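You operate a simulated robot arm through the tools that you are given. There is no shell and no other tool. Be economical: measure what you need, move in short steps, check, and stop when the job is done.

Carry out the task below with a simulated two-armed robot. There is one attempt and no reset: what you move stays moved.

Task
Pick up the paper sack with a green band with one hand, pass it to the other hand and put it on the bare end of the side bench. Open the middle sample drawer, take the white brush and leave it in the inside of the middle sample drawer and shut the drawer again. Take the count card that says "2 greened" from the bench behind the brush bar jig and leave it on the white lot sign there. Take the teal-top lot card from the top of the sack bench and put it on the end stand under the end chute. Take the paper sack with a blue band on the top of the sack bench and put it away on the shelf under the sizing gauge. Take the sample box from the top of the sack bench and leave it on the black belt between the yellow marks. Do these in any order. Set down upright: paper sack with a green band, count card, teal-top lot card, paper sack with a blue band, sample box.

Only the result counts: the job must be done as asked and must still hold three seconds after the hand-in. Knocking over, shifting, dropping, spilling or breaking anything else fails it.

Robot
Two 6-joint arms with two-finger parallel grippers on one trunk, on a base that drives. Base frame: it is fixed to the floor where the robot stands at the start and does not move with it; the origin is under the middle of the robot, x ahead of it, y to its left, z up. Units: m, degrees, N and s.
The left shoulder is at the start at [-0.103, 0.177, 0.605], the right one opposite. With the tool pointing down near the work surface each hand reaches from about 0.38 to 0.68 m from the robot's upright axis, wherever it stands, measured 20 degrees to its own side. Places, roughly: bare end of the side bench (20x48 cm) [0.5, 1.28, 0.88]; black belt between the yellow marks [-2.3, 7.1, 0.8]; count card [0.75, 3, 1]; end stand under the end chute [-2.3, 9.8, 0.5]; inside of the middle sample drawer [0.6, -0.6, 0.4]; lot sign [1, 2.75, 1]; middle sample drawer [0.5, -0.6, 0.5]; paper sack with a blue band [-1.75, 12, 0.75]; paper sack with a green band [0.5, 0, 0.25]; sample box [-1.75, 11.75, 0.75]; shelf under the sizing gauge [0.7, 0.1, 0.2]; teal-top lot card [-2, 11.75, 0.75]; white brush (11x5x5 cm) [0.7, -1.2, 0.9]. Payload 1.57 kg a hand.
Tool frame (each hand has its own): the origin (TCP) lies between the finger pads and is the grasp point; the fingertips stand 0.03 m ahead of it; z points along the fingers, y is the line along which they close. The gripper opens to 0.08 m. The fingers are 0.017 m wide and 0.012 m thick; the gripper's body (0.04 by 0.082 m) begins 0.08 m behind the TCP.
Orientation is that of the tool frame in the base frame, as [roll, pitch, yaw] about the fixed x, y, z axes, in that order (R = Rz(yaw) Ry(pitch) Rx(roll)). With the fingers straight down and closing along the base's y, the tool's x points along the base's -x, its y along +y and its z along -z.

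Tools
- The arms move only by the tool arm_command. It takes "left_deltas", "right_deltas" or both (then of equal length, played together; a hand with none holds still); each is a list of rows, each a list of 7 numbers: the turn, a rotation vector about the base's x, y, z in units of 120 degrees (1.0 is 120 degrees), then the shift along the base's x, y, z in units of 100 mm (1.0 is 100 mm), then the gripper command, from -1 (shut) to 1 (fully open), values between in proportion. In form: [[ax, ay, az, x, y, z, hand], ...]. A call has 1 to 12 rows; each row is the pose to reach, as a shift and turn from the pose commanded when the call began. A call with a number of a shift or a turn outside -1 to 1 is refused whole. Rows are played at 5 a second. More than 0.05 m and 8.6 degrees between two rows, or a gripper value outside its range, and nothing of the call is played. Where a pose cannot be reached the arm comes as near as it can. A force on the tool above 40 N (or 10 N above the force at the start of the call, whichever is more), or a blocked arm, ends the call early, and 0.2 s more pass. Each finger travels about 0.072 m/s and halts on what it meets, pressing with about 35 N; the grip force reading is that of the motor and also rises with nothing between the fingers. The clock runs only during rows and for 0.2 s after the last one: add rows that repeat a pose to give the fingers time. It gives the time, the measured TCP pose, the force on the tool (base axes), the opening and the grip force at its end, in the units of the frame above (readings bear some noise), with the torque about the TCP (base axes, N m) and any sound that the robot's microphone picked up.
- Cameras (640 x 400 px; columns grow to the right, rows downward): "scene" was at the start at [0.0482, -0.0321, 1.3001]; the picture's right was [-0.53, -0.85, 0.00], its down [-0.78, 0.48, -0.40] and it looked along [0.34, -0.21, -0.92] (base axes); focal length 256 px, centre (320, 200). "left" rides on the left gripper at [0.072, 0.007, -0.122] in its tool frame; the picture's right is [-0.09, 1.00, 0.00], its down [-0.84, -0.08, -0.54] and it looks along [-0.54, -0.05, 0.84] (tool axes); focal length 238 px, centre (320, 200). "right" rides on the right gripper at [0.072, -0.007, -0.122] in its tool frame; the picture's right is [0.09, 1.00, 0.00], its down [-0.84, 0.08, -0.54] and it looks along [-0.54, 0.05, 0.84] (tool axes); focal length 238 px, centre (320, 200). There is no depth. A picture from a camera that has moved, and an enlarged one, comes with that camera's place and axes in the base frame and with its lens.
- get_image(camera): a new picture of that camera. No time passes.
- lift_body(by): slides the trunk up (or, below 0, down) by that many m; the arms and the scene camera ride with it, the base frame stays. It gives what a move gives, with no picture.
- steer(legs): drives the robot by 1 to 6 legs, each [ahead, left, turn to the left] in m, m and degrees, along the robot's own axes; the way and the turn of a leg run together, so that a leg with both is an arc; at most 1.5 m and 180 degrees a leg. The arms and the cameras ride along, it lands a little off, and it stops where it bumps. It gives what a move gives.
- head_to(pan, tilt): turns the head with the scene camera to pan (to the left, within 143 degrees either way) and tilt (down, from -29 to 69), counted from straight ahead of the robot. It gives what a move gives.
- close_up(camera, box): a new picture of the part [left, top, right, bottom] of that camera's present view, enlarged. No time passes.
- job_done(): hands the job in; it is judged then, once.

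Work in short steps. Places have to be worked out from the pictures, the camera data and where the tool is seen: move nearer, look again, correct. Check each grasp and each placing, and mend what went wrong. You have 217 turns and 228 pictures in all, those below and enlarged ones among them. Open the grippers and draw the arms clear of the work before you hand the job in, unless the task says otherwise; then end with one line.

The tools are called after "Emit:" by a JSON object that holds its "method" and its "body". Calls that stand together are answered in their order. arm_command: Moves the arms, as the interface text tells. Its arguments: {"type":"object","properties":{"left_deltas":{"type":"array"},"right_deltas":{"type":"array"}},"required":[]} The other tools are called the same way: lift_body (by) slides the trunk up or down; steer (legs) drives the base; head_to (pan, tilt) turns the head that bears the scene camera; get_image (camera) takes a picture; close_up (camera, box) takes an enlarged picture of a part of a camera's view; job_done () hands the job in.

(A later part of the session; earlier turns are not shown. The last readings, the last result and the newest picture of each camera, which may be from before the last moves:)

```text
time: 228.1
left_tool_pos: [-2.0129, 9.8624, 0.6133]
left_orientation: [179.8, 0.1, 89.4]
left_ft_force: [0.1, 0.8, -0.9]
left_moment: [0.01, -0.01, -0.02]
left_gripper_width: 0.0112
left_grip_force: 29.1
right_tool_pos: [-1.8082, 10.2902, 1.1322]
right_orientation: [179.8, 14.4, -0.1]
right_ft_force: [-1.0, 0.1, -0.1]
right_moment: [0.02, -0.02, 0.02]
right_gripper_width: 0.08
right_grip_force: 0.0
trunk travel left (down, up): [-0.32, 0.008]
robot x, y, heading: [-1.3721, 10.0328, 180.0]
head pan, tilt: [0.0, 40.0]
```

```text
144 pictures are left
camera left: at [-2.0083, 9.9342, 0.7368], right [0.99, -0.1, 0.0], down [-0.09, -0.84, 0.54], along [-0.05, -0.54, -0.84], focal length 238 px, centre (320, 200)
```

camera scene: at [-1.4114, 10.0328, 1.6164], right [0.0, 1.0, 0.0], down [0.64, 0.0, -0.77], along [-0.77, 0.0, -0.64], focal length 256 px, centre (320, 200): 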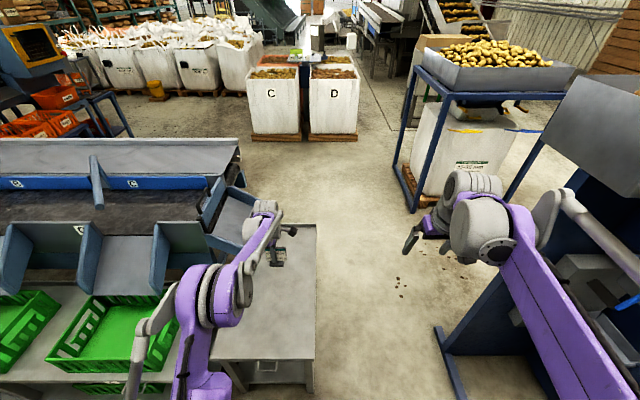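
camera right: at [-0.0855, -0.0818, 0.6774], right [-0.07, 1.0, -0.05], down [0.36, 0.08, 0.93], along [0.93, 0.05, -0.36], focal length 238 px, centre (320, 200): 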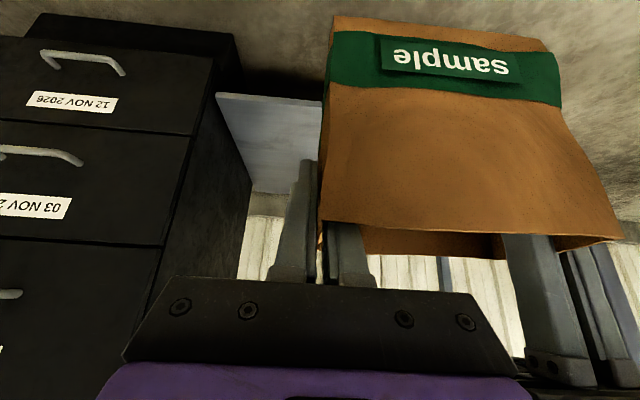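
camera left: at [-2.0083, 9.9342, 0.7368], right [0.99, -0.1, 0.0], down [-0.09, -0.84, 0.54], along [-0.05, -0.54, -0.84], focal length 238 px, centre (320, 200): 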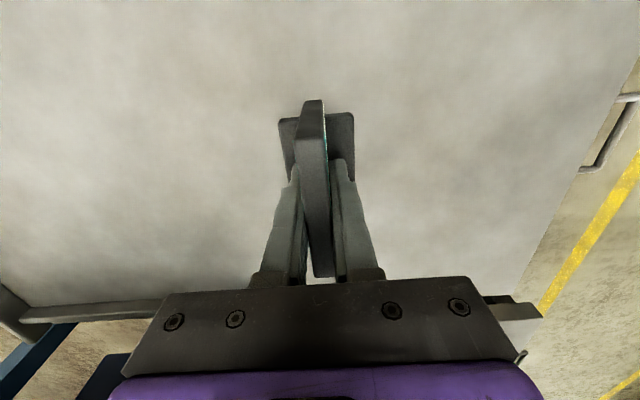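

Stand estimated at ≈0.52. Continue down 1 cm twice.

Emit:
{"method": "arm_command", "body": {"left_deltas": [[0, 0, 0, 0, 0, -0.04, -1], [0, 0, 0, 0, 0, -0.08, -1], [0, 0, 0, 0, 0, -0.1, -1]]}}

Emit:
{"method": "arm_command", "body": {"left_deltas": [[0, 0, 0, 0, 0, -0.03, -1], [0, 0, 0, 0, 0, -0.06, -1]]}}

Emit:
{"method": "get_image", "body": {"camera": "left"}}

```text
time: 228.8
left_tool_pos: [-2.0151, 9.8631, 0.6047]
left_orientation: [179.8, -0.2, 89.3]
left_ft_force: [-0.3, 0.8, -0.8]
left_moment: [0.0, 0.0, 0.0]
left_gripper_width: 0.0115
left_grip_force: 28.8
right_tool_pos: [-1.809, 10.2902, 1.1318]
right_orientation: [179.9, 14.4, -0.1]
right_ft_force: [0.4, -0.1, -0.1]
right_moment: [-0.02, -0.02, -0.02]
right_gripper_width: 0.0799
right_grip_force: 0.1
trunk travel left (down, up): [-0.32, 0.008]
robot x, y, heading: [-1.3694, 10.0325, 180.0]
head pan, tilt: [0.0, 40.0]
```

```text
time: 229.4
left_tool_pos: [-2.0127, 9.8628, 0.601]
left_orientation: [179.9, 0.0, 89.3]
left_ft_force: [-0.3, -0.1, -0.9]
left_moment: [0.02, -0.03, -0.01]
left_gripper_width: 0.0116
left_grip_force: 29.1
left hand out of reach, approached as far as the arm can: row 2
right_tool_pos: [-1.809, 10.2903, 1.1323]
right_orientation: [179.9, 14.5, 0.0]
right_ft_force: [0.4, 0.2, 1.6]
right_moment: [0.0, 0.02, -0.02]
right_gripper_width: 0.0801
right_grip_force: 0.1
trunk travel left (down, up): [-0.32, 0.008]
robot x, y, heading: [-1.3692, 10.0349, 179.8]
head pan, tilt: [0.0, 40.0]
```

```text
143 pictures are left
camera left: at [-2.0061, 9.9344, 0.7232], right [0.99, -0.1, 0.0], down [-0.09, -0.84, 0.54], along [-0.05, -0.54, -0.84], focal length 238 px, centre (320, 200)
```

left: 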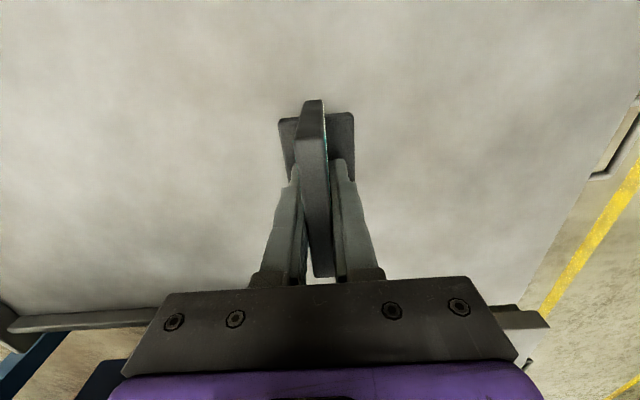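

Arm limit reached; raise hand 8 cm and lower trunk 8 cm, so there's travel to creep down.

Emit:
{"method": "arm_command", "body": {"left_deltas": [[0, 0, 0, 0, 0, 0.4, -1], [0, 0, 0, 0, 0, 0.8, -1]]}}

Emit:
{"method": "lift_body", "body": {"by": -0.08}}

Emit:
{"method": "arm_command", "body": {"left_deltas": [[0, 0, 0, 0, 0, -0.04, -1], [0, 0, 0, 0, 0, -0.08, -1], [0, 0, 0, 0, 0, -0.1, -1]]}}

Emit:
{"method": "get_image", "body": {"camera": "left"}}

```text
time: 230.1
left_tool_pos: [-2.0118, 9.8612, 0.6814]
left_orientation: [179.9, 0.0, 89.5]
left_ft_force: [0.0, -0.3, -1.1]
left_moment: [0.0, -0.02, 0.0]
left_gripper_width: 0.0117
left_grip_force: 28.6
right_tool_pos: [-1.8085, 10.2902, 1.1315]
right_orientation: [179.8, 14.4, -0.1]
right_ft_force: [-0.1, -0.6, -0.4]
right_moment: [0.0, 0.03, 0.0]
right_gripper_width: 0.0801
right_grip_force: 0.1
trunk travel left (down, up): [-0.32, 0.008]
robot x, y, heading: [-1.367, 10.0347, 180.1]
head pan, tilt: [0.0, 40.0]
```

```text
time: 231.2
left_tool_pos: [-2.0108, 9.8626, 0.6008]
left_orientation: [179.8, -0.1, 89.4]
left_ft_force: [0.8, 0.3, 0.6]
left_moment: [0.02, -0.03, 0.01]
left_gripper_width: 0.0113
left_grip_force: 29.1
right_tool_pos: [-1.8105, 10.2896, 1.0507]
right_orientation: [179.8, 14.4, -0.1]
right_ft_force: [-0.4, 0.1, -0.7]
right_moment: [-0.03, 0.02, -0.02]
right_gripper_width: 0.0801
right_grip_force: 0.1
trunk travel left (down, up): [-0.24, 0.088]
robot x, y, heading: [-1.3719, 10.0338, 179.8]
head pan, tilt: [0.0, 40.0]
```

```text
time: 232.0
left_tool_pos: [-2.0117, 9.8625, 0.5908]
left_orientation: [179.8, 0.0, 89.3]
left_ft_force: [0.2, -0.3, -0.7]
left_moment: [-0.01, 0.0, -0.05]
left_gripper_width: 0.0114
left_grip_force: 29.0
right_tool_pos: [-1.8092, 10.2906, 1.0516]
right_orientation: [179.8, 14.5, -0.2]
right_ft_force: [0.6, 0.9, -0.7]
right_moment: [-0.02, 0.03, 0.0]
right_gripper_width: 0.08
right_grip_force: 0.0
trunk travel left (down, up): [-0.24, 0.088]
robot x, y, heading: [-1.3694, 10.0354, 180.0]
head pan, tilt: [0.0, 40.0]
```

```text
142 pictures are left
camera left: at [-2.006, 9.9342, 0.7132], right [0.99, -0.1, 0.0], down [-0.09, -0.84, 0.54], along [-0.05, -0.54, -0.84], focal length 238 px, centre (320, 200)
```

left: 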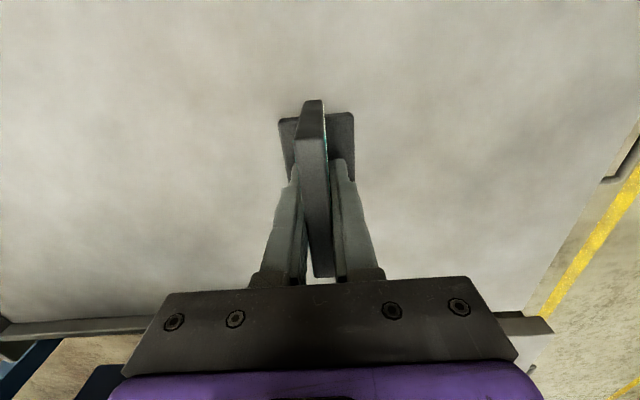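

Still free. Creep 1.2 cm more with a check on force.

Emit:
{"method": "arm_command", "body": {"left_deltas": [[0, 0, 0, 0, 0, -0.03, -1], [0, 0, 0, 0, 0, -0.06, -1], [0, 0, 0, 0, 0, -0.08, -1]]}}

Emit:
{"method": "arm_command", "body": {"left_deltas": [[0, 0, 0, 0, 0, -0.03, -1], [0, 0, 0, 0, 0, -0.06, -1], [0, 0, 0, 0, 0, -0.08, -1]]}}

Emit:
{"method": "close_up", "body": {"camera": "scene", "box": [220, 190, 340, 270]}}

```text
time: 232.8
left_tool_pos: [-2.0121, 9.8628, 0.5827]
left_orientation: [179.8, 0.0, 89.4]
left_ft_force: [-0.7, -0.3, 0.1]
left_moment: [-0.01, 0.01, -0.02]
left_gripper_width: 0.0115
left_grip_force: 29.4
right_tool_pos: [-1.8073, 10.2903, 1.0504]
right_orientation: [180.0, 14.4, -0.1]
right_ft_force: [0.0, -0.1, 0.3]
right_moment: [-0.01, 0.0, 0.0]
right_gripper_width: 0.08
right_grip_force: 0.0
trunk travel left (down, up): [-0.24, 0.088]
robot x, y, heading: [-1.3679, 10.0362, 179.9]
head pan, tilt: [0.0, 40.0]
```

```text
time: 233.6
left_tool_pos: [-2.0111, 9.8625, 0.5747]
left_orientation: [179.9, 0.0, 89.4]
left_ft_force: [-0.2, 0.0, -0.7]
left_moment: [0.01, 0.0, -0.01]
left_gripper_width: 0.0115
left_grip_force: 29.2
right_tool_pos: [-1.8091, 10.2907, 1.0513]
right_orientation: [179.9, 14.4, -0.1]
right_ft_force: [-0.1, -0.4, -0.5]
right_moment: [-0.04, 0.02, 0.0]
right_gripper_width: 0.0799
right_grip_force: 0.2
trunk travel left (down, up): [-0.24, 0.088]
robot x, y, heading: [-1.3686, 10.0346, 180.2]
head pan, tilt: [0.0, 40.0]
```

```text
5.00 times, centred on (280, 230) of scene
camera zoom: at [-1.4144, 10.0328, 1.5306], right [0.0, 1.0, 0.0], down [0.64, 0.0, -0.77], along [-0.77, 0.0, -0.64], focal length 1280 px, centre (520, 50)
```

zoom: 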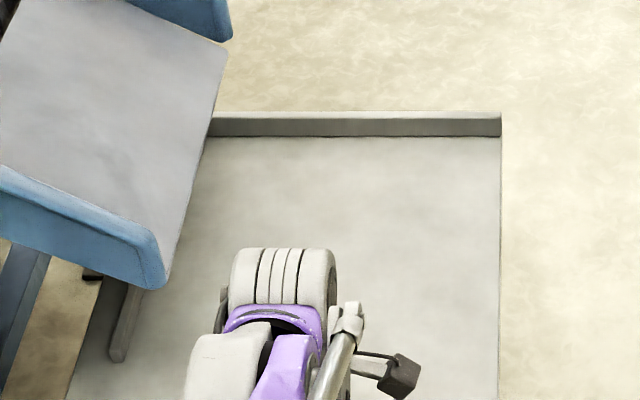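

Continue creeping.

Emit:
{"method": "arm_command", "body": {"left_deltas": [[0, 0, 0, 0, 0, -0.03, -1], [0, 0, 0, 0, 0, -0.06, -1], [0, 0, 0, 0, 0, -0.08, -1]]}}

Emit:
{"method": "get_image", "body": {"camera": "left"}}

Emit:
{"method": "get_image", "body": {"camera": "scene"}}

```text
time: 234.4
left_tool_pos: [-2.0127, 9.8623, 0.5698]
left_orientation: [-180.0, -0.1, 89.4]
left_ft_force: [-6.7, -1.6, 39.6]
left_moment: [0.17, 0.02, 0.08]
left_gripper_width: 0.0114
left_grip_force: 29.0
right_tool_pos: [-1.8061, 10.2907, 1.0547]
right_orientation: [179.8, 14.5, 0.0]
right_ft_force: [0.0, 0.3, 0.3]
right_moment: [-0.01, -0.01, -0.01]
right_gripper_width: 0.0797
right_grip_force: 0.0
trunk travel left (down, up): [-0.24, 0.088]
robot x, y, heading: [-1.3668, 10.0326, 180.2]
head pan, tilt: [0.0, 40.0]
```

```text
140 pictures are left
camera left: at [-2.005, 9.9344, 0.6924], right [0.99, -0.1, 0.0], down [-0.09, -0.84, 0.54], along [-0.06, -0.54, -0.84], focal length 238 px, centre (320, 200)
```

left: 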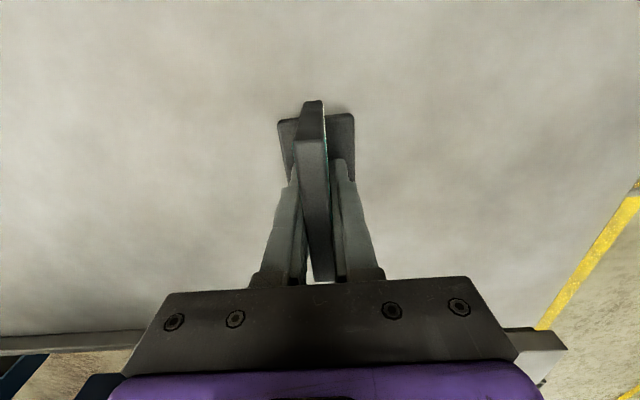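

```text
139 pictures are left
camera scene: at [-1.4106, 10.0338, 1.5311], right [0.0, 1.0, 0.0], down [0.64, 0.0, -0.77], along [-0.77, 0.0, -0.64], focal length 256 px, centre (320, 200)
```

scene: 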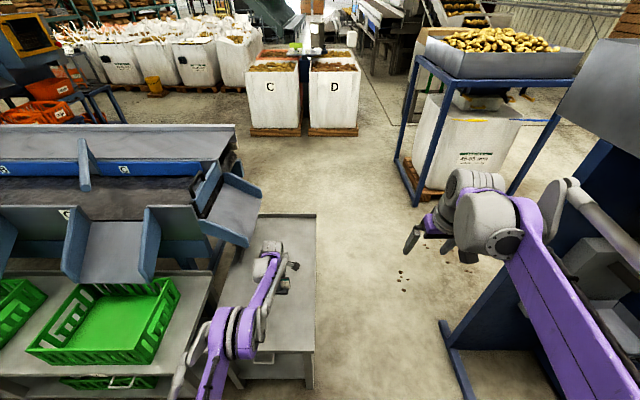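

Contact (40 N). Ease up 4 mm, open, and rise.

Emit:
{"method": "arm_command", "body": {"left_deltas": [[0, 0, 0, 0, 0, 0.045, -1], [0, 0, 0, 0, 0, 0.045, -0.3], [0, 0, 0, 0, 0, 0.045, 0.2], [0, 0, 0, 0, 0, 0.045, 0.2], [0, 0, 0, 0, 0, 0.4, 0.2], [0, 0, 0, 0, 0, 0.8, 0.2], [0, 0, 0, 0, 0, 1, 0.2]]}}

Emit:
{"method": "arm_command", "body": {"left_deltas": [[0, 0, 0, 0, 0, 0.4, 0.2], [0, 0, 0, 0, 0, 0.8, 0.2], [0, 0, 0, 0, 0, 1, 0.2]]}}

Emit:
{"method": "get_image", "body": {"camera": "left"}}

Emit:
{"method": "close_up", "body": {"camera": "scene", "box": [200, 190, 340, 330]}}

```text
time: 236.0
left_tool_pos: [-2.0124, 9.8625, 0.6664]
left_orientation: [179.9, 0.0, 89.4]
left_ft_force: [-0.4, -1.1, 0.1]
left_moment: [0.0, 0.03, 0.01]
left_gripper_width: 0.048
left_grip_force: 0.0
right_tool_pos: [-1.8084, 10.29, 1.0523]
right_orientation: [179.9, 14.4, -0.1]
right_ft_force: [0.0, 0.4, 0.9]
right_moment: [-0.01, -0.03, -0.01]
right_gripper_width: 0.08
right_grip_force: 0.0
trunk travel left (down, up): [-0.24, 0.088]
robot x, y, heading: [-1.3695, 10.0379, 180.0]
head pan, tilt: [0.0, 40.0]
```

```text
time: 236.8
left_tool_pos: [-2.0127, 9.8632, 0.7678]
left_orientation: [179.8, 0.0, 89.4]
left_ft_force: [-0.7, 0.4, -1.2]
left_moment: [0.02, -0.01, 0.01]
left_gripper_width: 0.0482
left_grip_force: 0.1
right_tool_pos: [-1.8078, 10.2908, 1.0522]
right_orientation: [179.9, 14.4, -0.1]
right_ft_force: [0.3, 0.4, 0.4]
right_moment: [-0.02, 0.01, -0.02]
right_gripper_width: 0.0801
right_grip_force: 0.2
trunk travel left (down, up): [-0.24, 0.088]
robot x, y, heading: [-1.3698, 10.0316, 179.8]
head pan, tilt: [0.0, 40.0]
```

```text
138 pictures are left
camera left: at [-2.0064, 9.9344, 0.8892], right [0.99, -0.1, 0.0], down [-0.09, -0.84, 0.54], along [-0.05, -0.54, -0.84], focal length 238 px, centre (320, 200)
```

left: 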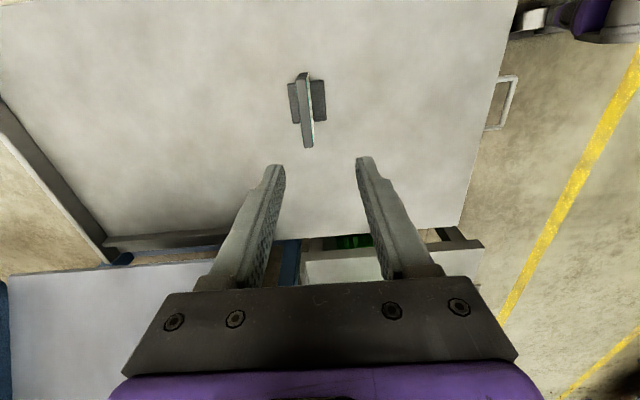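

```text
2.86 times, centred on (270, 260) of scene
camera zoom: at [-1.4141, 10.0329, 1.5306], right [0.0, 1.0, 0.0], down [0.64, 0.0, -0.77], along [-0.77, 0.0, -0.64], focal length 731 px, centre (463, 29)
```

zoom: 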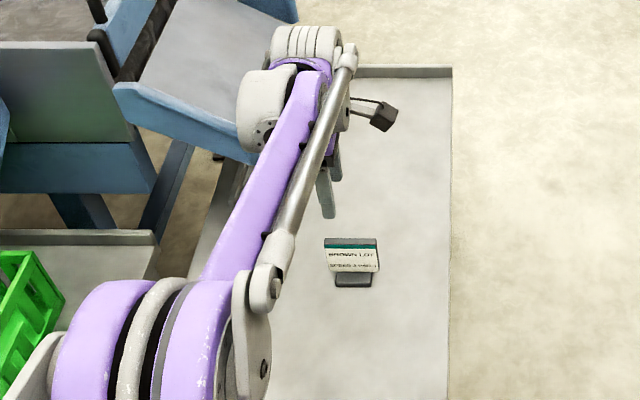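

The card stands on the stand. But the stated spot (x≈−2.3, beneath the chute) is farther in, so to be safe I'll shift it to x≈−2.2. Advance the base 0.11 m and put the hand back over the card.

Emit:
{"method": "steer", "body": {"legs": [[0.11, 0, 0]]}}

Emit:
{"method": "arm_command", "body": {"left_deltas": [[0, 0, 0, 0.4, 0, 0, 0.2], [0, 0, 0, 0.8, 0, 0, 0.2], [0, 0, 0, 1, 0, 0, 0.2]]}}

Emit:
{"method": "get_image", "body": {"camera": "left"}}

```text
time: 238.0
left_tool_pos: [-2.1233, 9.8635, 0.7665]
left_orientation: [179.8, 0.0, 89.3]
left_ft_force: [-0.4, 0.2, 0.5]
left_moment: [-0.01, 0.02, 0.0]
left_gripper_width: 0.048
left_grip_force: 0.1
right_tool_pos: [-1.9192, 10.2904, 1.0515]
right_orientation: [179.9, 14.4, -0.2]
right_ft_force: [0.1, 0.4, -0.3]
right_moment: [0.01, 0.0, -0.02]
right_gripper_width: 0.0799
right_grip_force: 0.2
trunk travel left (down, up): [-0.24, 0.088]
robot x, y, heading: [-1.4769, 10.0344, 179.8]
head pan, tilt: [0.0, 40.0]
```

```text
time: 238.8
left_tool_pos: [-2.0223, 9.863, 0.7668]
left_orientation: [180.0, 0.1, 89.4]
left_ft_force: [0.3, 0.4, -0.3]
left_moment: [-0.01, 0.02, -0.02]
left_gripper_width: 0.0479
left_grip_force: 0.1
right_tool_pos: [-1.9189, 10.291, 1.0518]
right_orientation: [179.9, 14.5, -0.2]
right_ft_force: [0.7, -0.4, 0.5]
right_moment: [-0.02, 0.05, 0.0]
right_gripper_width: 0.08
right_grip_force: 0.2
trunk travel left (down, up): [-0.24, 0.088]
robot x, y, heading: [-1.478, 10.0312, 180.0]
head pan, tilt: [0.0, 40.0]
```

```text
136 pictures are left
camera left: at [-2.0164, 9.9349, 0.8888], right [0.99, -0.1, 0.0], down [-0.09, -0.84, 0.54], along [-0.05, -0.54, -0.84], focal length 238 px, centre (320, 200)
```

left: 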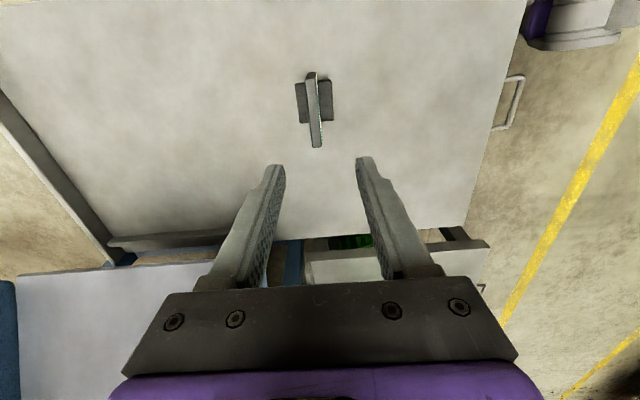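

Card is beneath the hand. Descend ~19 cm and re-grasp, lift 3 cm.

Emit:
{"method": "arm_command", "body": {"left_deltas": [[0, 0, 0, 0.06, 0, -0.4, 0.2], [0, 0, 0, 0.06, 0, -0.8, 0.2], [0, 0, 0, 0.06, 0, -1, 0.2]]}}

Emit:
{"method": "arm_command", "body": {"left_deltas": [[0, 0, 0, 0, 0, -0.4, 0.2], [0, 0, 0, 0, 0, -0.8, 0.2], [0, 0, 0, 0, 0, -0.91, 0.2], [0, 0, 0, 0, 0, -0.91, -1], [0, 0, 0, 0, 0, -0.91, -1], [0, 0, 0, 0, 0, -0.91, -1], [0, 0, 0, 0, 0, -0.91, -1], [0, 0, 0, 0, 0, -0.6, -1]]}}

Emit:
{"method": "get_image", "body": {"camera": "left"}}

```text
time: 239.6
left_tool_pos: [-2.018, 9.8637, 0.6658]
left_orientation: [179.8, 0.1, 89.2]
left_ft_force: [-0.1, -0.2, 0.7]
left_moment: [-0.01, -0.02, -0.04]
left_gripper_width: 0.048
left_grip_force: 0.1
right_tool_pos: [-1.9205, 10.2917, 1.0526]
right_orientation: [179.9, 14.4, -0.3]
right_ft_force: [-0.3, -0.1, 0.6]
right_moment: [0.02, 0.01, -0.03]
right_gripper_width: 0.08
right_grip_force: 0.1
trunk travel left (down, up): [-0.24, 0.088]
robot x, y, heading: [-1.4804, 10.0309, 179.8]
head pan, tilt: [0.0, 40.0]
```

```text
time: 241.4
left_tool_pos: [-2.0172, 9.8644, 0.6057]
left_orientation: [179.9, 0.0, 89.3]
left_ft_force: [0.9, 0.0, -1.5]
left_moment: [0.02, 0.0, -0.02]
left_gripper_width: 0.0115
left_grip_force: 29.3
right_tool_pos: [-1.9174, 10.2913, 1.0517]
right_orientation: [179.9, 14.3, -0.2]
right_ft_force: [-0.5, 0.0, -0.7]
right_moment: [-0.01, 0.01, 0.0]
right_gripper_width: 0.08
right_grip_force: 0.1
trunk travel left (down, up): [-0.24, 0.088]
robot x, y, heading: [-1.4812, 10.033, 179.9]
head pan, tilt: [0.0, 40.0]
```

```text
135 pictures are left
camera left: at [-2.0105, 9.9358, 0.729], right [0.99, -0.1, 0.0], down [-0.09, -0.84, 0.54], along [-0.05, -0.54, -0.84], focal length 238 px, centre (320, 200)
```

left: 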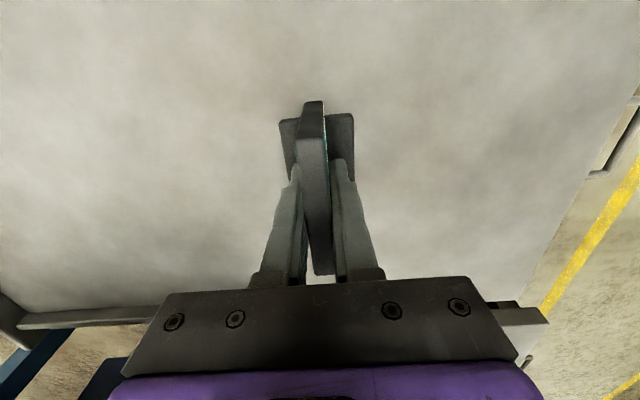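

Re-grasped. Move 17 cm inward (x≈−2.19), slightly toward +y from the chute.

Emit:
{"method": "arm_command", "body": {"left_deltas": [[0, 0, 0, -0.4, 0.05, 0.1, -1], [0, 0, 0, -0.8, 0.1, 0.1, -1], [0, 0, 0, -1, 0.15, 0.1, -1]]}}

Emit:
{"method": "get_image", "body": {"camera": "scene"}}

Emit:
{"method": "arm_command", "body": {"left_deltas": [[0, 0, 0, -0.4, 0, 0, -1], [0, 0, 0, -0.7, 0, 0, -1]]}}

Emit:
{"method": "get_image", "body": {"camera": "left"}}

```text
time: 242.2
left_tool_pos: [-2.1179, 9.8794, 0.6164]
left_orientation: [179.9, -0.1, 89.4]
left_ft_force: [-0.1, 0.3, -1.4]
left_moment: [-0.03, 0.02, -0.02]
left_gripper_width: 0.0111
left_grip_force: 28.8
right_tool_pos: [-1.9185, 10.291, 1.0529]
right_orientation: [179.9, 14.3, -0.3]
right_ft_force: [1.0, -0.2, 0.7]
right_moment: [0.01, -0.02, 0.02]
right_gripper_width: 0.0801
right_grip_force: 0.0
trunk travel left (down, up): [-0.24, 0.088]
robot x, y, heading: [-1.4803, 10.0325, 179.8]
head pan, tilt: [0.0, 40.0]
```

```text
134 pictures are left
camera scene: at [-1.5247, 10.0331, 1.5306], right [0.0, 1.0, 0.0], down [0.64, 0.0, -0.77], along [-0.77, 0.0, -0.64], focal length 256 px, centre (320, 200)
```

scene: 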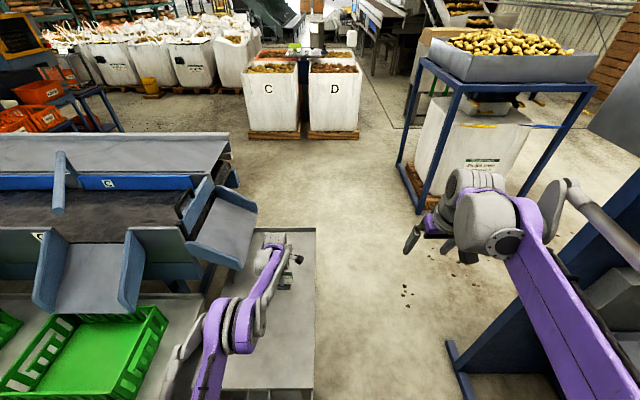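

```text
time: 242.8
left_tool_pos: [-2.1621, 9.8767, 0.6237]
left_orientation: [179.9, 0.0, 89.4]
left_ft_force: [-1.0, 0.5, -0.4]
left_moment: [0.0, 0.03, -0.01]
left_gripper_width: 0.0115
left_grip_force: 28.8
left hand out of reach, approached as far as the arm can: row 2
right_tool_pos: [-1.918, 10.292, 1.0522]
right_orientation: [179.9, 14.4, -0.3]
right_ft_force: [0.1, -0.5, 0.2]
right_moment: [0.01, 0.01, -0.01]
right_gripper_width: 0.0799
right_grip_force: 0.0
trunk travel left (down, up): [-0.24, 0.088]
robot x, y, heading: [-1.4836, 10.0343, 179.7]
head pan, tilt: [0.0, 40.0]
```

```text
133 pictures are left
camera left: at [-2.1555, 9.9496, 0.7458], right [0.99, -0.1, 0.0], down [-0.09, -0.84, 0.54], along [-0.06, -0.54, -0.84], focal length 238 px, centre (320, 200)
```

left: 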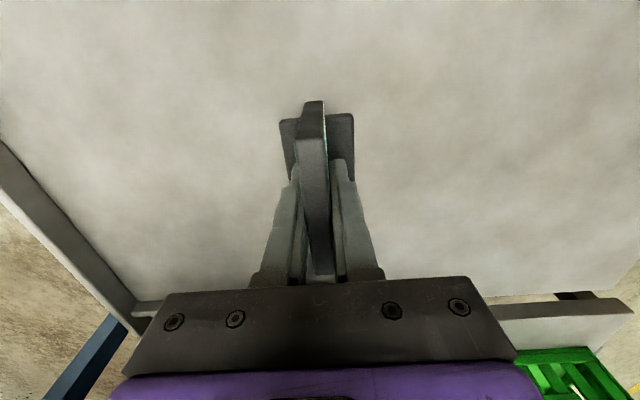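

Reach limit at −2.162; move the base forward 4 cm so the hand is at ≈−2.20, then lower.

Emit:
{"method": "steer", "body": {"legs": [[0.045, 0, 0]]}}

Emit:
{"method": "arm_command", "body": {"left_deltas": [[0, 0, 0, 0.02, 0, -0.2, -1], [0, 0, 0, 0.04, 0, -0.38, -1]]}}

Emit:
{"method": "arm_command", "body": {"left_deltas": [[0, 0, 0, 0, 0, -0.04, -1], [0, 0, 0, 0, 0, -0.08, -1]]}}

Emit:
{"method": "get_image", "body": {"camera": "left"}}

```text
time: 243.8
left_tool_pos: [-2.1963, 9.8768, 0.6226]
left_orientation: [-180.0, 0.1, 89.4]
left_ft_force: [0.3, 0.0, 0.8]
left_moment: [0.01, 0.03, 0.03]
left_gripper_width: 0.0112
left_grip_force: 29.0
right_tool_pos: [-1.9542, 10.2911, 1.0521]
right_orientation: [179.9, 14.4, -0.1]
right_ft_force: [0.3, -0.4, 0.5]
right_moment: [0.02, 0.05, -0.02]
right_gripper_width: 0.0801
right_grip_force: 0.0
trunk travel left (down, up): [-0.24, 0.088]
robot x, y, heading: [-1.5151, 10.0315, 179.7]
head pan, tilt: [0.0, 40.0]
stopped in leg 1: the robot was blocked; the commanded pose is now the measured one
```

```text
time: 244.4
left_tool_pos: [-2.185, 9.8776, 0.5875]
left_orientation: [180.0, 0.1, 89.4]
left_ft_force: [0.6, 0.9, -0.8]
left_moment: [0.0, 0.02, -0.04]
left_gripper_width: 0.0111
left_grip_force: 28.5
left hand out of reach, approached as far as the arm can: row 1, 2
right_tool_pos: [-1.9537, 10.291, 1.0533]
right_orientation: [179.9, 14.3, -0.2]
right_ft_force: [-0.4, -0.3, -0.8]
right_moment: [0.0, 0.01, 0.03]
right_gripper_width: 0.0796
right_grip_force: 0.1
trunk travel left (down, up): [-0.24, 0.088]
robot x, y, heading: [-1.5143, 10.0355, 180.1]
head pan, tilt: [0.0, 40.0]
```

```text
time: 245.0
left_tool_pos: [-2.1833, 9.8778, 0.5792]
left_orientation: [-180.0, 0.1, 89.3]
left_ft_force: [-0.4, -0.5, -1.1]
left_moment: [0.05, 0.04, -0.01]
left_gripper_width: 0.0113
left_grip_force: 29.4
right_tool_pos: [-1.9546, 10.2907, 1.0524]
right_orientation: [179.9, 14.3, 0.0]
right_ft_force: [0.2, 0.1, 0.8]
right_moment: [-0.04, 0.05, -0.02]
right_gripper_width: 0.08
right_grip_force: 0.0
trunk travel left (down, up): [-0.24, 0.088]
robot x, y, heading: [-1.5156, 10.0334, 179.6]
head pan, tilt: [0.0, 40.0]
```

```text
132 pictures are left
camera left: at [-2.177, 9.9484, 0.7029], right [0.99, -0.1, 0.0], down [-0.09, -0.84, 0.54], along [-0.06, -0.54, -0.84], focal length 238 px, centre (320, 200)
```

left: 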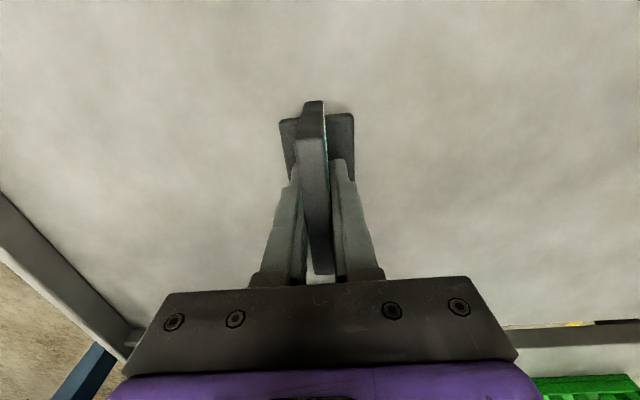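

The base touched the stand (front reach ≈0.25 m) – no further. Card at x≈−2.18; creep down to contact.

Emit:
{"method": "arm_command", "body": {"left_deltas": [[0, 0, 0, 0, 0, -0.02, -1], [0, 0, 0, 0, 0, -0.05, -1]]}}

Emit:
{"method": "arm_command", "body": {"left_deltas": [[0, 0, 0, 0, 0, -0.02, -1], [0, 0, 0, 0, 0, -0.03, -1]]}}

```text
time: 245.6
left_tool_pos: [-2.1817, 9.8771, 0.5761]
left_orientation: [-179.8, -0.1, 89.4]
left_ft_force: [-0.8, -0.1, -0.8]
left_moment: [0.0, -0.01, -0.02]
left_gripper_width: 0.0113
left_grip_force: 29.0
left hand out of reach, approached as far as the arm can: row 1, 2
right_tool_pos: [-1.955, 10.2917, 1.051]
right_orientation: [179.9, 14.4, -0.1]
right_ft_force: [0.3, -0.3, 1.1]
right_moment: [0.0, 0.05, -0.04]
right_gripper_width: 0.0803
right_grip_force: 0.1
trunk travel left (down, up): [-0.24, 0.088]
robot x, y, heading: [-1.5159, 10.0301, 180.0]
head pan, tilt: [0.0, 40.0]
```

```text
time: 246.2
left_tool_pos: [-2.1813, 9.8768, 0.5751]
left_orientation: [-179.8, 0.1, 89.3]
left_ft_force: [-7.2, -0.4, 19.5]
left_moment: [0.14, 0.02, 0.02]
left_gripper_width: 0.0111
left_grip_force: 29.8
right_tool_pos: [-1.9536, 10.2905, 1.0522]
right_orientation: [180.0, 14.5, 0.0]
right_ft_force: [0.6, 0.3, 0.0]
right_moment: [-0.03, 0.0, -0.01]
right_gripper_width: 0.08
right_grip_force: 0.1
trunk travel left (down, up): [-0.24, 0.088]
robot x, y, heading: [-1.5155, 10.039, 179.6]
head pan, tilt: [0.0, 40.0]
```

Contact. Ease 2 mm, open, and rise well clear; then verify.

Emit:
{"method": "arm_command", "body": {"left_deltas": [[0, 0, 0, 0, 0, 0.02, -1], [0, 0, 0, 0, 0, 0.02, -0.3], [0, 0, 0, 0, 0, 0.02, 0.2], [0, 0, 0, 0, 0, 0.02, 0.2], [0, 0, 0, 0, 0, 0.4, 0.2], [0, 0, 0, 0, 0, 0.8, 0.2], [0, 0, 0, 0, 0, 1, 0.2]]}}

Emit:
{"method": "arm_command", "body": {"left_deltas": [[0, 0, 0, 0, 0, 0.4, 0.2], [0, 0, 0, 0.3, 0, 0.8, 0.2], [0, 0, 0, 0.7, 0, 1, 0.2], [0, 0, 0, 1, 0, 1, 0.2]]}}

Emit:
{"method": "steer", "body": {"legs": [[-0.5, 0, 0]]}}

Emit:
{"method": "close_up", "body": {"camera": "scene", "box": [180, 120, 360, 300]}}

```text
time: 247.8
left_tool_pos: [-2.1827, 9.8772, 0.6728]
left_orientation: [-179.9, 0.0, 89.4]
left_ft_force: [0.1, -0.4, 0.8]
left_moment: [0.02, -0.01, 0.02]
left_gripper_width: 0.0479
left_grip_force: 0.0
right_tool_pos: [-1.9535, 10.291, 1.052]
right_orientation: [179.9, 14.5, -0.1]
right_ft_force: [-0.8, -0.2, 0.7]
right_moment: [-0.01, 0.0, -0.02]
right_gripper_width: 0.08
right_grip_force: 0.1
trunk travel left (down, up): [-0.24, 0.088]
robot x, y, heading: [-1.5128, 10.0356, 180.1]
head pan, tilt: [0.0, 40.0]
```

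```text
time: 248.8
left_tool_pos: [-2.0812, 9.8762, 0.7737]
left_orientation: [-179.9, 0.1, 89.3]
left_ft_force: [-0.5, 0.8, 0.0]
left_moment: [-0.03, -0.01, -0.03]
left_gripper_width: 0.0479
left_grip_force: 0.1
right_tool_pos: [-1.9529, 10.2918, 1.052]
right_orientation: [180.0, 14.4, 0.0]
right_ft_force: [-0.3, 1.2, 0.8]
right_moment: [-0.02, 0.06, 0.03]
right_gripper_width: 0.0798
right_grip_force: 0.2
trunk travel left (down, up): [-0.24, 0.088]
robot x, y, heading: [-1.5135, 10.0309, 180.1]
head pan, tilt: [0.0, 40.0]
```

```text
time: 251.8
left_tool_pos: [-1.5779, 9.8755, 0.7725]
left_orientation: [-180.0, 0.0, 89.4]
left_ft_force: [-0.2, -0.1, -0.3]
left_moment: [-0.01, 0.04, 0.0]
left_gripper_width: 0.0481
left_grip_force: 0.0
right_tool_pos: [-1.4504, 10.2904, 1.0517]
right_orientation: [-180.0, 14.4, -0.1]
right_ft_force: [-0.4, 0.2, 0.7]
right_moment: [0.0, 0.01, 0.03]
right_gripper_width: 0.0799
right_grip_force: 0.0
trunk travel left (down, up): [-0.24, 0.088]
robot x, y, heading: [-1.011, 10.0344, 180.1]
head pan, tilt: [0.0, 40.0]
```

```text
2.22 times, centred on (270, 210) of scene
camera zoom: at [-1.0548, 10.0329, 1.5306], right [0.0, 1.0, 0.0], down [0.64, 0.0, -0.77], along [-0.77, 0.0, -0.64], focal length 569 px, centre (431, 178)
```

zoom: 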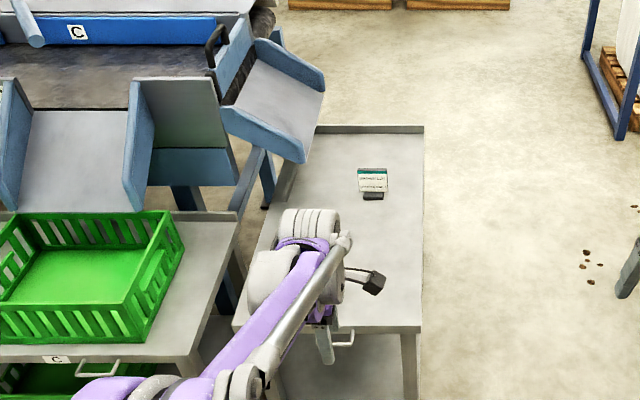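

Lot card stands on the end stand. Now back to the sack bench: raise trunk and left hand, back off a bit, drive right.

Emit:
{"method": "lift_body", "body": {"by": 0.08}}

Emit:
{"method": "arm_command", "body": {"left_deltas": [[0, 0, 0, 0.3, 0, 0.3, 1], [0, 0, 0, 0.6, 0, 0.6, 1], [0, 0, 0, 0.8, 0, 0.9, 1], [0, 0, 0, 0.8, 0, 1, 1]]}}

Emit:
{"method": "arm_command", "body": {"left_deltas": [[0, 0, 0, 0, 0, 0.4, 1], [0, 0, 0, 0, 0, 0.8, 1], [0, 0, 0, 0, 0, 1, 1]]}}

Emit:
{"method": "steer", "body": {"legs": [[-0.15, 0, 0], [0, -1.0, 0], [0, -0.77, 0], [0.45, 0, 0]]}}

Emit:
{"method": "get_image", "body": {"camera": "scene"}}

Emit:
{"method": "get_image", "body": {"camera": "left"}}

Emit:
{"method": "get_image", "body": {"camera": "right"}}

```text
time: 253.0
left_tool_pos: [-1.5765, 9.8768, 0.8521]
left_orientation: [179.9, 0.0, 89.4]
left_ft_force: [-0.4, 1.3, 0.2]
left_moment: [0.02, 0.02, -0.02]
left_gripper_width: 0.048
left_grip_force: 0.1
right_tool_pos: [-1.4493, 10.2907, 1.1321]
right_orientation: [179.9, 14.4, 0.0]
right_ft_force: [1.1, 0.9, -0.5]
right_moment: [-0.01, 0.03, -0.01]
right_gripper_width: 0.0799
right_grip_force: 0.0
trunk travel left (down, up): [-0.32, 0.008]
robot x, y, heading: [-1.0114, 10.0343, 180.1]
head pan, tilt: [0.0, 40.0]
```

```text
time: 254.0
left_tool_pos: [-1.4989, 9.8763, 0.9533]
left_orientation: [179.9, -0.1, 89.4]
left_ft_force: [0.2, 0.1, -0.7]
left_moment: [-0.02, -0.01, 0.0]
left_gripper_width: 0.0801
left_grip_force: 0.1
right_tool_pos: [-1.4502, 10.291, 1.1314]
right_orientation: [180.0, 14.4, -0.1]
right_ft_force: [0.1, 0.4, 0.4]
right_moment: [0.02, 0.01, 0.0]
right_gripper_width: 0.0799
right_grip_force: 0.1
trunk travel left (down, up): [-0.32, 0.008]
robot x, y, heading: [-1.01, 10.0316, 180.0]
head pan, tilt: [0.0, 40.0]
```

```text
time: 254.8
left_tool_pos: [-1.4973, 9.8755, 1.0534]
left_orientation: [-180.0, -0.1, 89.3]
left_ft_force: [0.0, -0.9, 0.5]
left_moment: [0.0, 0.01, 0.02]
left_gripper_width: 0.0801
left_grip_force: 0.1
right_tool_pos: [-1.4505, 10.2916, 1.132]
right_orientation: [179.9, 14.4, -0.1]
right_ft_force: [0.5, -0.1, -0.5]
right_moment: [0.0, 0.01, -0.01]
right_gripper_width: 0.0799
right_grip_force: 0.1
trunk travel left (down, up): [-0.32, 0.008]
robot x, y, heading: [-1.0064, 10.0347, 180.0]
head pan, tilt: [0.0, 40.0]
```

```text
time: 273.8
left_tool_pos: [-1.7835, 11.6374, 1.0527]
left_orientation: [179.8, 0.0, 89.1]
left_ft_force: [0.0, 0.2, -0.5]
left_moment: [0.0, 0.0, 0.0]
left_gripper_width: 0.08
left_grip_force: 0.1
right_tool_pos: [-1.7356, 12.053, 1.1318]
right_orientation: [179.9, 14.4, -0.4]
right_ft_force: [0.7, -0.8, 0.4]
right_moment: [-0.01, -0.01, 0.01]
right_gripper_width: 0.0802
right_grip_force: 0.0
trunk travel left (down, up): [-0.32, 0.008]
robot x, y, heading: [-1.2973, 11.7954, 179.7]
head pan, tilt: [0.0, 40.0]
```

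```text
130 pictures are left
camera scene: at [-1.3384, 11.7931, 1.6163], right [0.01, 1.0, 0.0], down [0.64, 0.0, -0.77], along [-0.77, 0.0, -0.64], focal length 256 px, centre (320, 200)
```

scene: 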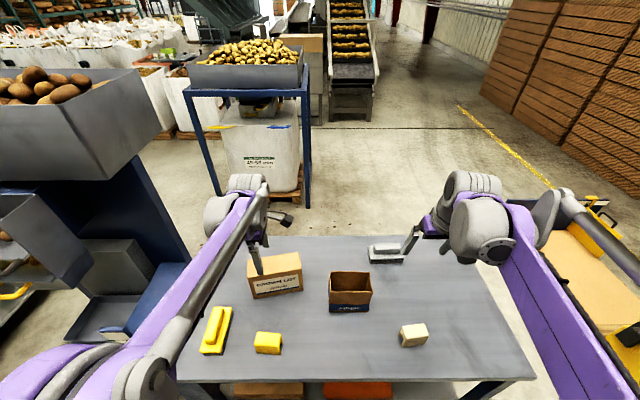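

```text
129 pictures are left
camera left: at [-1.7772, 11.7101, 1.1753], right [0.99, -0.11, 0.0], down [-0.09, -0.84, 0.54], along [-0.06, -0.54, -0.84], focal length 238 px, centre (320, 200)
```

left: 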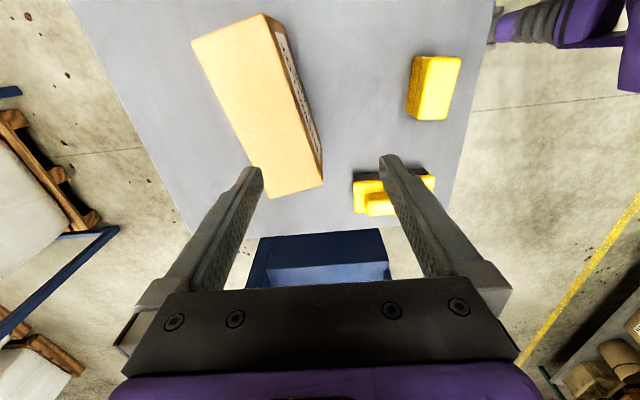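

```text
128 pictures are left
camera right: at [-1.634, 12.0582, 1.2317], right [0.08, -1.0, -0.02], down [-0.68, -0.07, 0.73], along [-0.73, -0.05, -0.68], focal length 238 px, centre (320, 200)
```

right: 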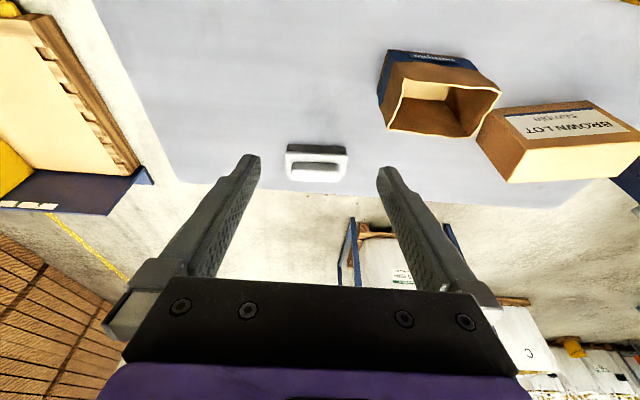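

Left view shows the box's top face, ~11° rotated, about 7 cm deep. Zoom the scene to fix its height.

Emit:
{"method": "close_up", "body": {"camera": "scene", "box": [220, 225, 400, 335]}}

```text
3.56 times, centred on (310, 280) of scene
camera zoom: at [-1.3384, 11.7931, 1.6163], right [0.01, 1.0, 0.0], down [0.64, 0.0, -0.77], along [-0.77, 0.0, -0.64], focal length 910 px, centre (356, -84)
```

zoom: 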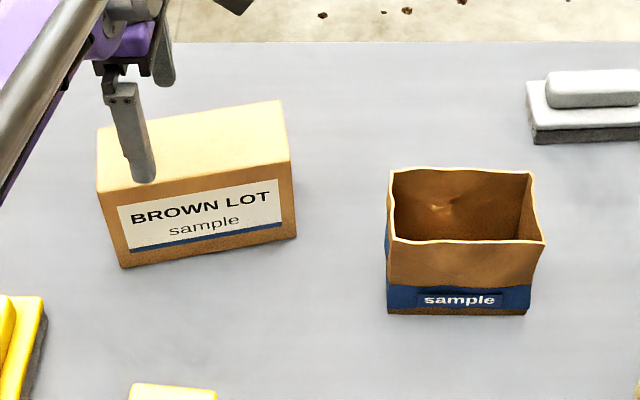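

Box: top ≈0.935, centre (−1.836, 11.653), depth ≈6.6 cm, yaw +11°. Align the left hand over it, open.

Emit:
{"method": "arm_command", "body": {"left_deltas": [[0, 0, 0.05, -0.25, 0.1, 0, 1], [0, 0, 0.102, -0.52, 0.155, 0, 1], [0, 0, 0.102, -0.52, 0.155, -0.3, 1]]}}

Emit:
{"method": "get_image", "body": {"camera": "left"}}

```text
time: 274.6
left_tool_pos: [-1.8345, 11.6533, 1.0221]
left_orientation: [179.9, 0.0, 101.4]
left_ft_force: [-0.1, 0.2, -0.4]
left_moment: [-0.01, -0.01, -0.01]
left_gripper_width: 0.0799
left_grip_force: 0.1
right_tool_pos: [-1.7355, 12.0526, 1.132]
right_orientation: [179.9, 14.4, -0.4]
right_ft_force: [-0.1, -0.4, 0.6]
right_moment: [0.0, 0.0, 0.04]
right_gripper_width: 0.08
right_grip_force: 0.1
trunk travel left (down, up): [-0.32, 0.008]
robot x, y, heading: [-1.295, 11.7955, 179.5]
head pan, tilt: [0.0, 40.0]
```

```text
126 pictures are left
camera left: at [-1.8439, 11.7248, 1.1452], right [0.99, 0.11, 0.0], down [0.09, -0.84, 0.54], along [0.06, -0.54, -0.84], focal length 238 px, centre (320, 200)
```

left: 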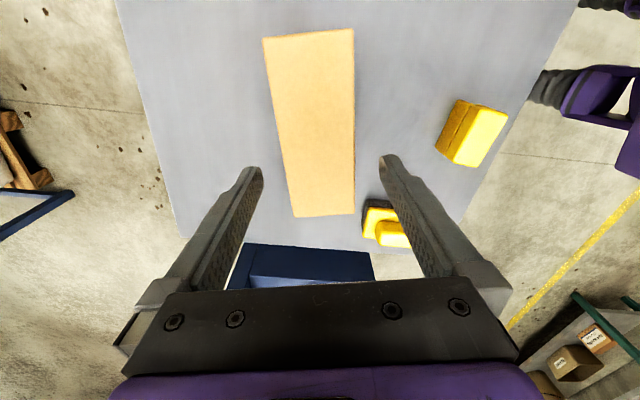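

Estimates agree (centre −1.8375, 11.6515). Descend to just straddle the top and check.

Emit:
{"method": "arm_command", "body": {"left_deltas": [[0, 0, 0, -0.03, -0.02, -0.3, 1], [0, 0, 0, -0.03, -0.02, -0.6, 1], [0, 0, 0, -0.03, -0.02, -0.75, 1]]}}

Emit:
{"method": "get_image", "body": {"camera": "left"}}

Emit:
{"method": "close_up", "body": {"camera": "scene", "box": [220, 225, 400, 335]}}

```text
time: 275.4
left_tool_pos: [-1.8386, 11.6519, 0.9473]
left_orientation: [180.0, 0.0, 101.3]
left_ft_force: [0.0, -0.1, -0.9]
left_moment: [0.02, -0.01, 0.01]
left_gripper_width: 0.0799
left_grip_force: 0.1
right_tool_pos: [-1.737, 12.0514, 1.1309]
right_orientation: [179.9, 14.4, -0.4]
right_ft_force: [-0.6, -0.5, 0.0]
right_moment: [0.0, -0.02, 0.01]
right_gripper_width: 0.0798
right_grip_force: 0.0
trunk travel left (down, up): [-0.32, 0.008]
robot x, y, heading: [-1.2994, 11.7908, 179.5]
head pan, tilt: [0.0, 40.0]
```

```text
125 pictures are left
camera left: at [-1.848, 11.7235, 1.0701], right [0.99, 0.11, 0.0], down [0.09, -0.84, 0.54], along [0.06, -0.54, -0.84], focal length 238 px, centre (320, 200)
```

left: 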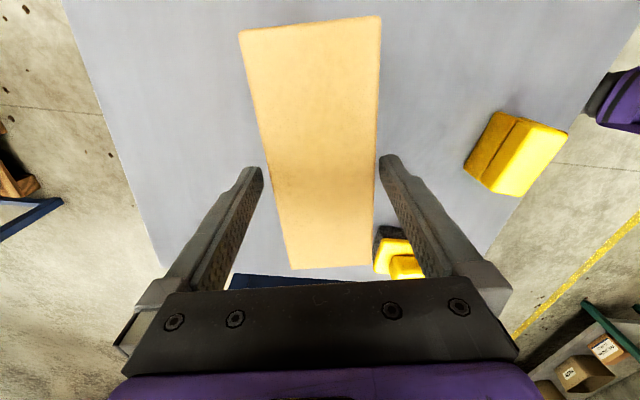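

```text
3.56 times, centred on (310, 280) of scene
camera zoom: at [-1.339, 11.7931, 1.6164], right [0.01, 1.0, 0.0], down [0.64, 0.0, -0.77], along [-0.77, 0.0, -0.64], focal length 910 px, centre (356, -84)
```

zoom: 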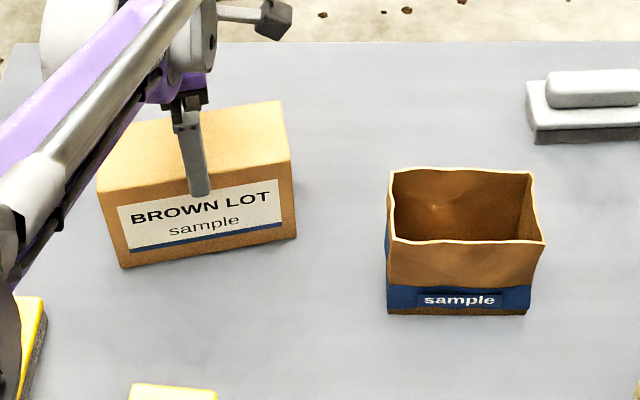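

Fits between the fingers. Descend 6 cm and close.

Emit:
{"method": "arm_command", "body": {"left_deltas": [[0, 0, 0, 0, 0, -0.2, 1], [0, 0, 0, 0, 0, -0.4, 1], [0, 0, 0, 0, 0, -0.6, 1], [0, 0, 0, 0, 0, -0.6, 0.3], [0, 0, 0, 0, 0, -0.6, -1], [0, 0, 0, 0, 0, -0.6, -1]]}}

Emit:
{"method": "get_image", "body": {"camera": "left"}}

```text
time: 276.8
left_tool_pos: [-1.8392, 11.6512, 0.888]
left_orientation: [179.9, 0.0, 101.3]
left_ft_force: [0.3, 0.8, 0.3]
left_moment: [0.06, 0.08, -0.08]
left_gripper_width: 0.0695
left_grip_force: 34.9
right_tool_pos: [-1.7355, 12.0523, 1.1318]
right_orientation: [179.9, 14.4, -0.4]
right_ft_force: [0.0, -0.2, 0.1]
right_moment: [-0.02, 0.01, 0.0]
right_gripper_width: 0.0798
right_grip_force: 0.1
trunk travel left (down, up): [-0.32, 0.008]
robot x, y, heading: [-1.2959, 11.7949, 180.0]
head pan, tilt: [0.0, 40.0]
```

```text
123 pictures are left
camera left: at [-1.8479, 11.7233, 1.0099], right [0.99, 0.11, 0.0], down [0.09, -0.84, 0.54], along [0.06, -0.54, -0.84], focal length 238 px, centre (320, 200)
```

left: 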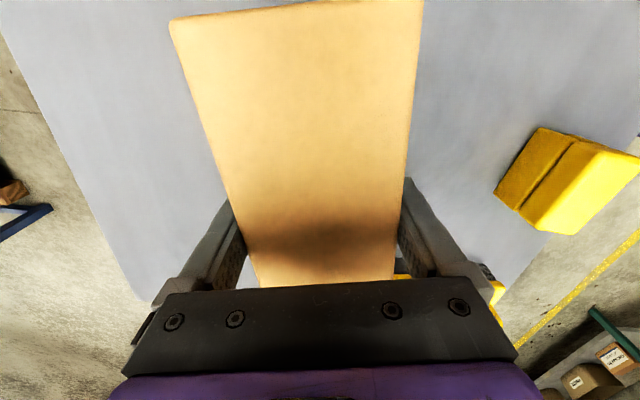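

Gripped (69.5 mm). Lift 8 cm and check weight.

Emit:
{"method": "arm_command", "body": {"left_deltas": [[0, 0, 0, 0, 0, 0.2, -1], [0, 0, 0, 0, 0, 0.5, -1], [0, 0, 0, 0, 0, 0.8, -1]]}}

Emit:
{"method": "get_image", "body": {"camera": "scene"}}

Emit:
{"method": "get_image", "body": {"camera": "right"}}

```text
time: 277.6
left_tool_pos: [-1.8398, 11.6519, 0.968]
left_orientation: [179.9, 0.0, 101.5]
left_ft_force: [0.1, -0.4, -7.8]
left_moment: [0.06, 0.03, 0.03]
left_gripper_width: 0.0698
left_grip_force: 35.1
right_tool_pos: [-1.7365, 12.0528, 1.132]
right_orientation: [179.8, 14.4, -0.4]
right_ft_force: [-0.6, 0.4, -0.2]
right_moment: [-0.03, 0.05, 0.02]
right_gripper_width: 0.0801
right_grip_force: 0.1
trunk travel left (down, up): [-0.32, 0.008]
robot x, y, heading: [-1.2983, 11.7923, 179.7]
head pan, tilt: [0.0, 40.0]
```

```text
122 pictures are left
camera scene: at [-1.3393, 11.7929, 1.6164], right [0.01, 1.0, 0.0], down [0.64, 0.0, -0.77], along [-0.77, 0.0, -0.64], focal length 256 px, centre (320, 200)
```

scene: 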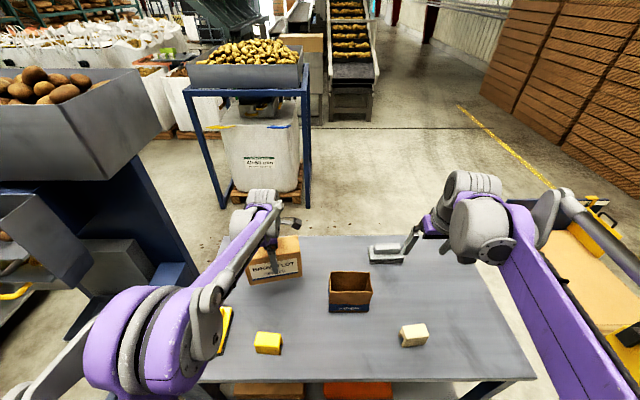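

```text
121 pictures are left
camera right: at [-1.6347, 12.0581, 1.2318], right [0.08, -1.0, -0.02], down [-0.68, -0.07, 0.73], along [-0.73, -0.05, -0.68], focal length 238 px, centre (320, 200)
```

right: 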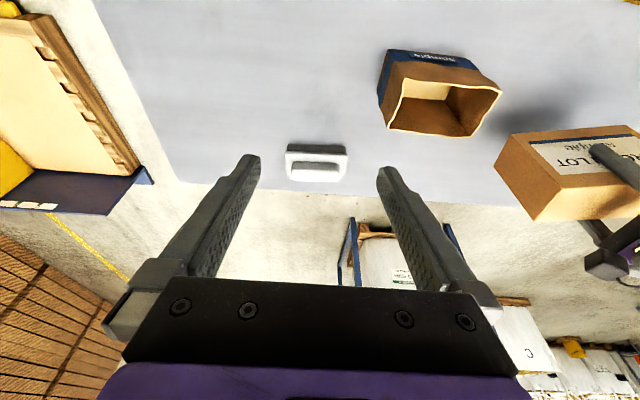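

Box weighs ~0.8 kg, held well. Now the right hand: blue sack's right wall at y≈11.955, x −1.74…−1.80. Tilt to 36° and go to pre-grasp.

Emit:
{"method": "arm_command", "body": {"right_deltas": [[0, 0.06, 0, 0.1, -0.3, -0.2, 1], [0, 0.12, 0, 0.2, -0.6, -0.5, 1], [0, 0.18, 0, 0.3, -0.98, -0.8, 1], [0, 0.18, 0, 0.37, -0.98, -1, 1]]}}

Emit:
{"method": "get_image", "body": {"camera": "right"}}

```text
time: 278.6
left_tool_pos: [-1.841, 11.6522, 0.9671]
left_orientation: [179.9, 0.1, 101.5]
left_ft_force: [0.4, -0.1, -8.1]
left_moment: [-0.01, 0.0, -0.01]
left_gripper_width: 0.0697
left_grip_force: 34.6
right_tool_pos: [-1.699, 11.9541, 1.0328]
right_orientation: [179.8, 36.0, -0.4]
right_ft_force: [0.3, -0.6, 0.4]
right_moment: [0.0, -0.03, -0.01]
right_gripper_width: 0.0804
right_grip_force: 0.1
trunk travel left (down, up): [-0.32, 0.008]
robot x, y, heading: [-1.2966, 11.7942, 179.5]
head pan, tilt: [0.0, 40.0]
```

```text
120 pictures are left
camera right: at [-1.5678, 11.9592, 1.0877], right [0.07, -1.0, -0.05], down [-0.36, -0.07, 0.93], along [-0.93, -0.05, -0.36], focal length 238 px, centre (320, 200)
```

right: 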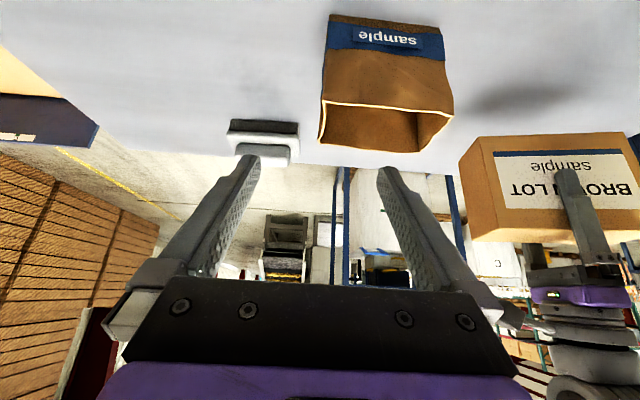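

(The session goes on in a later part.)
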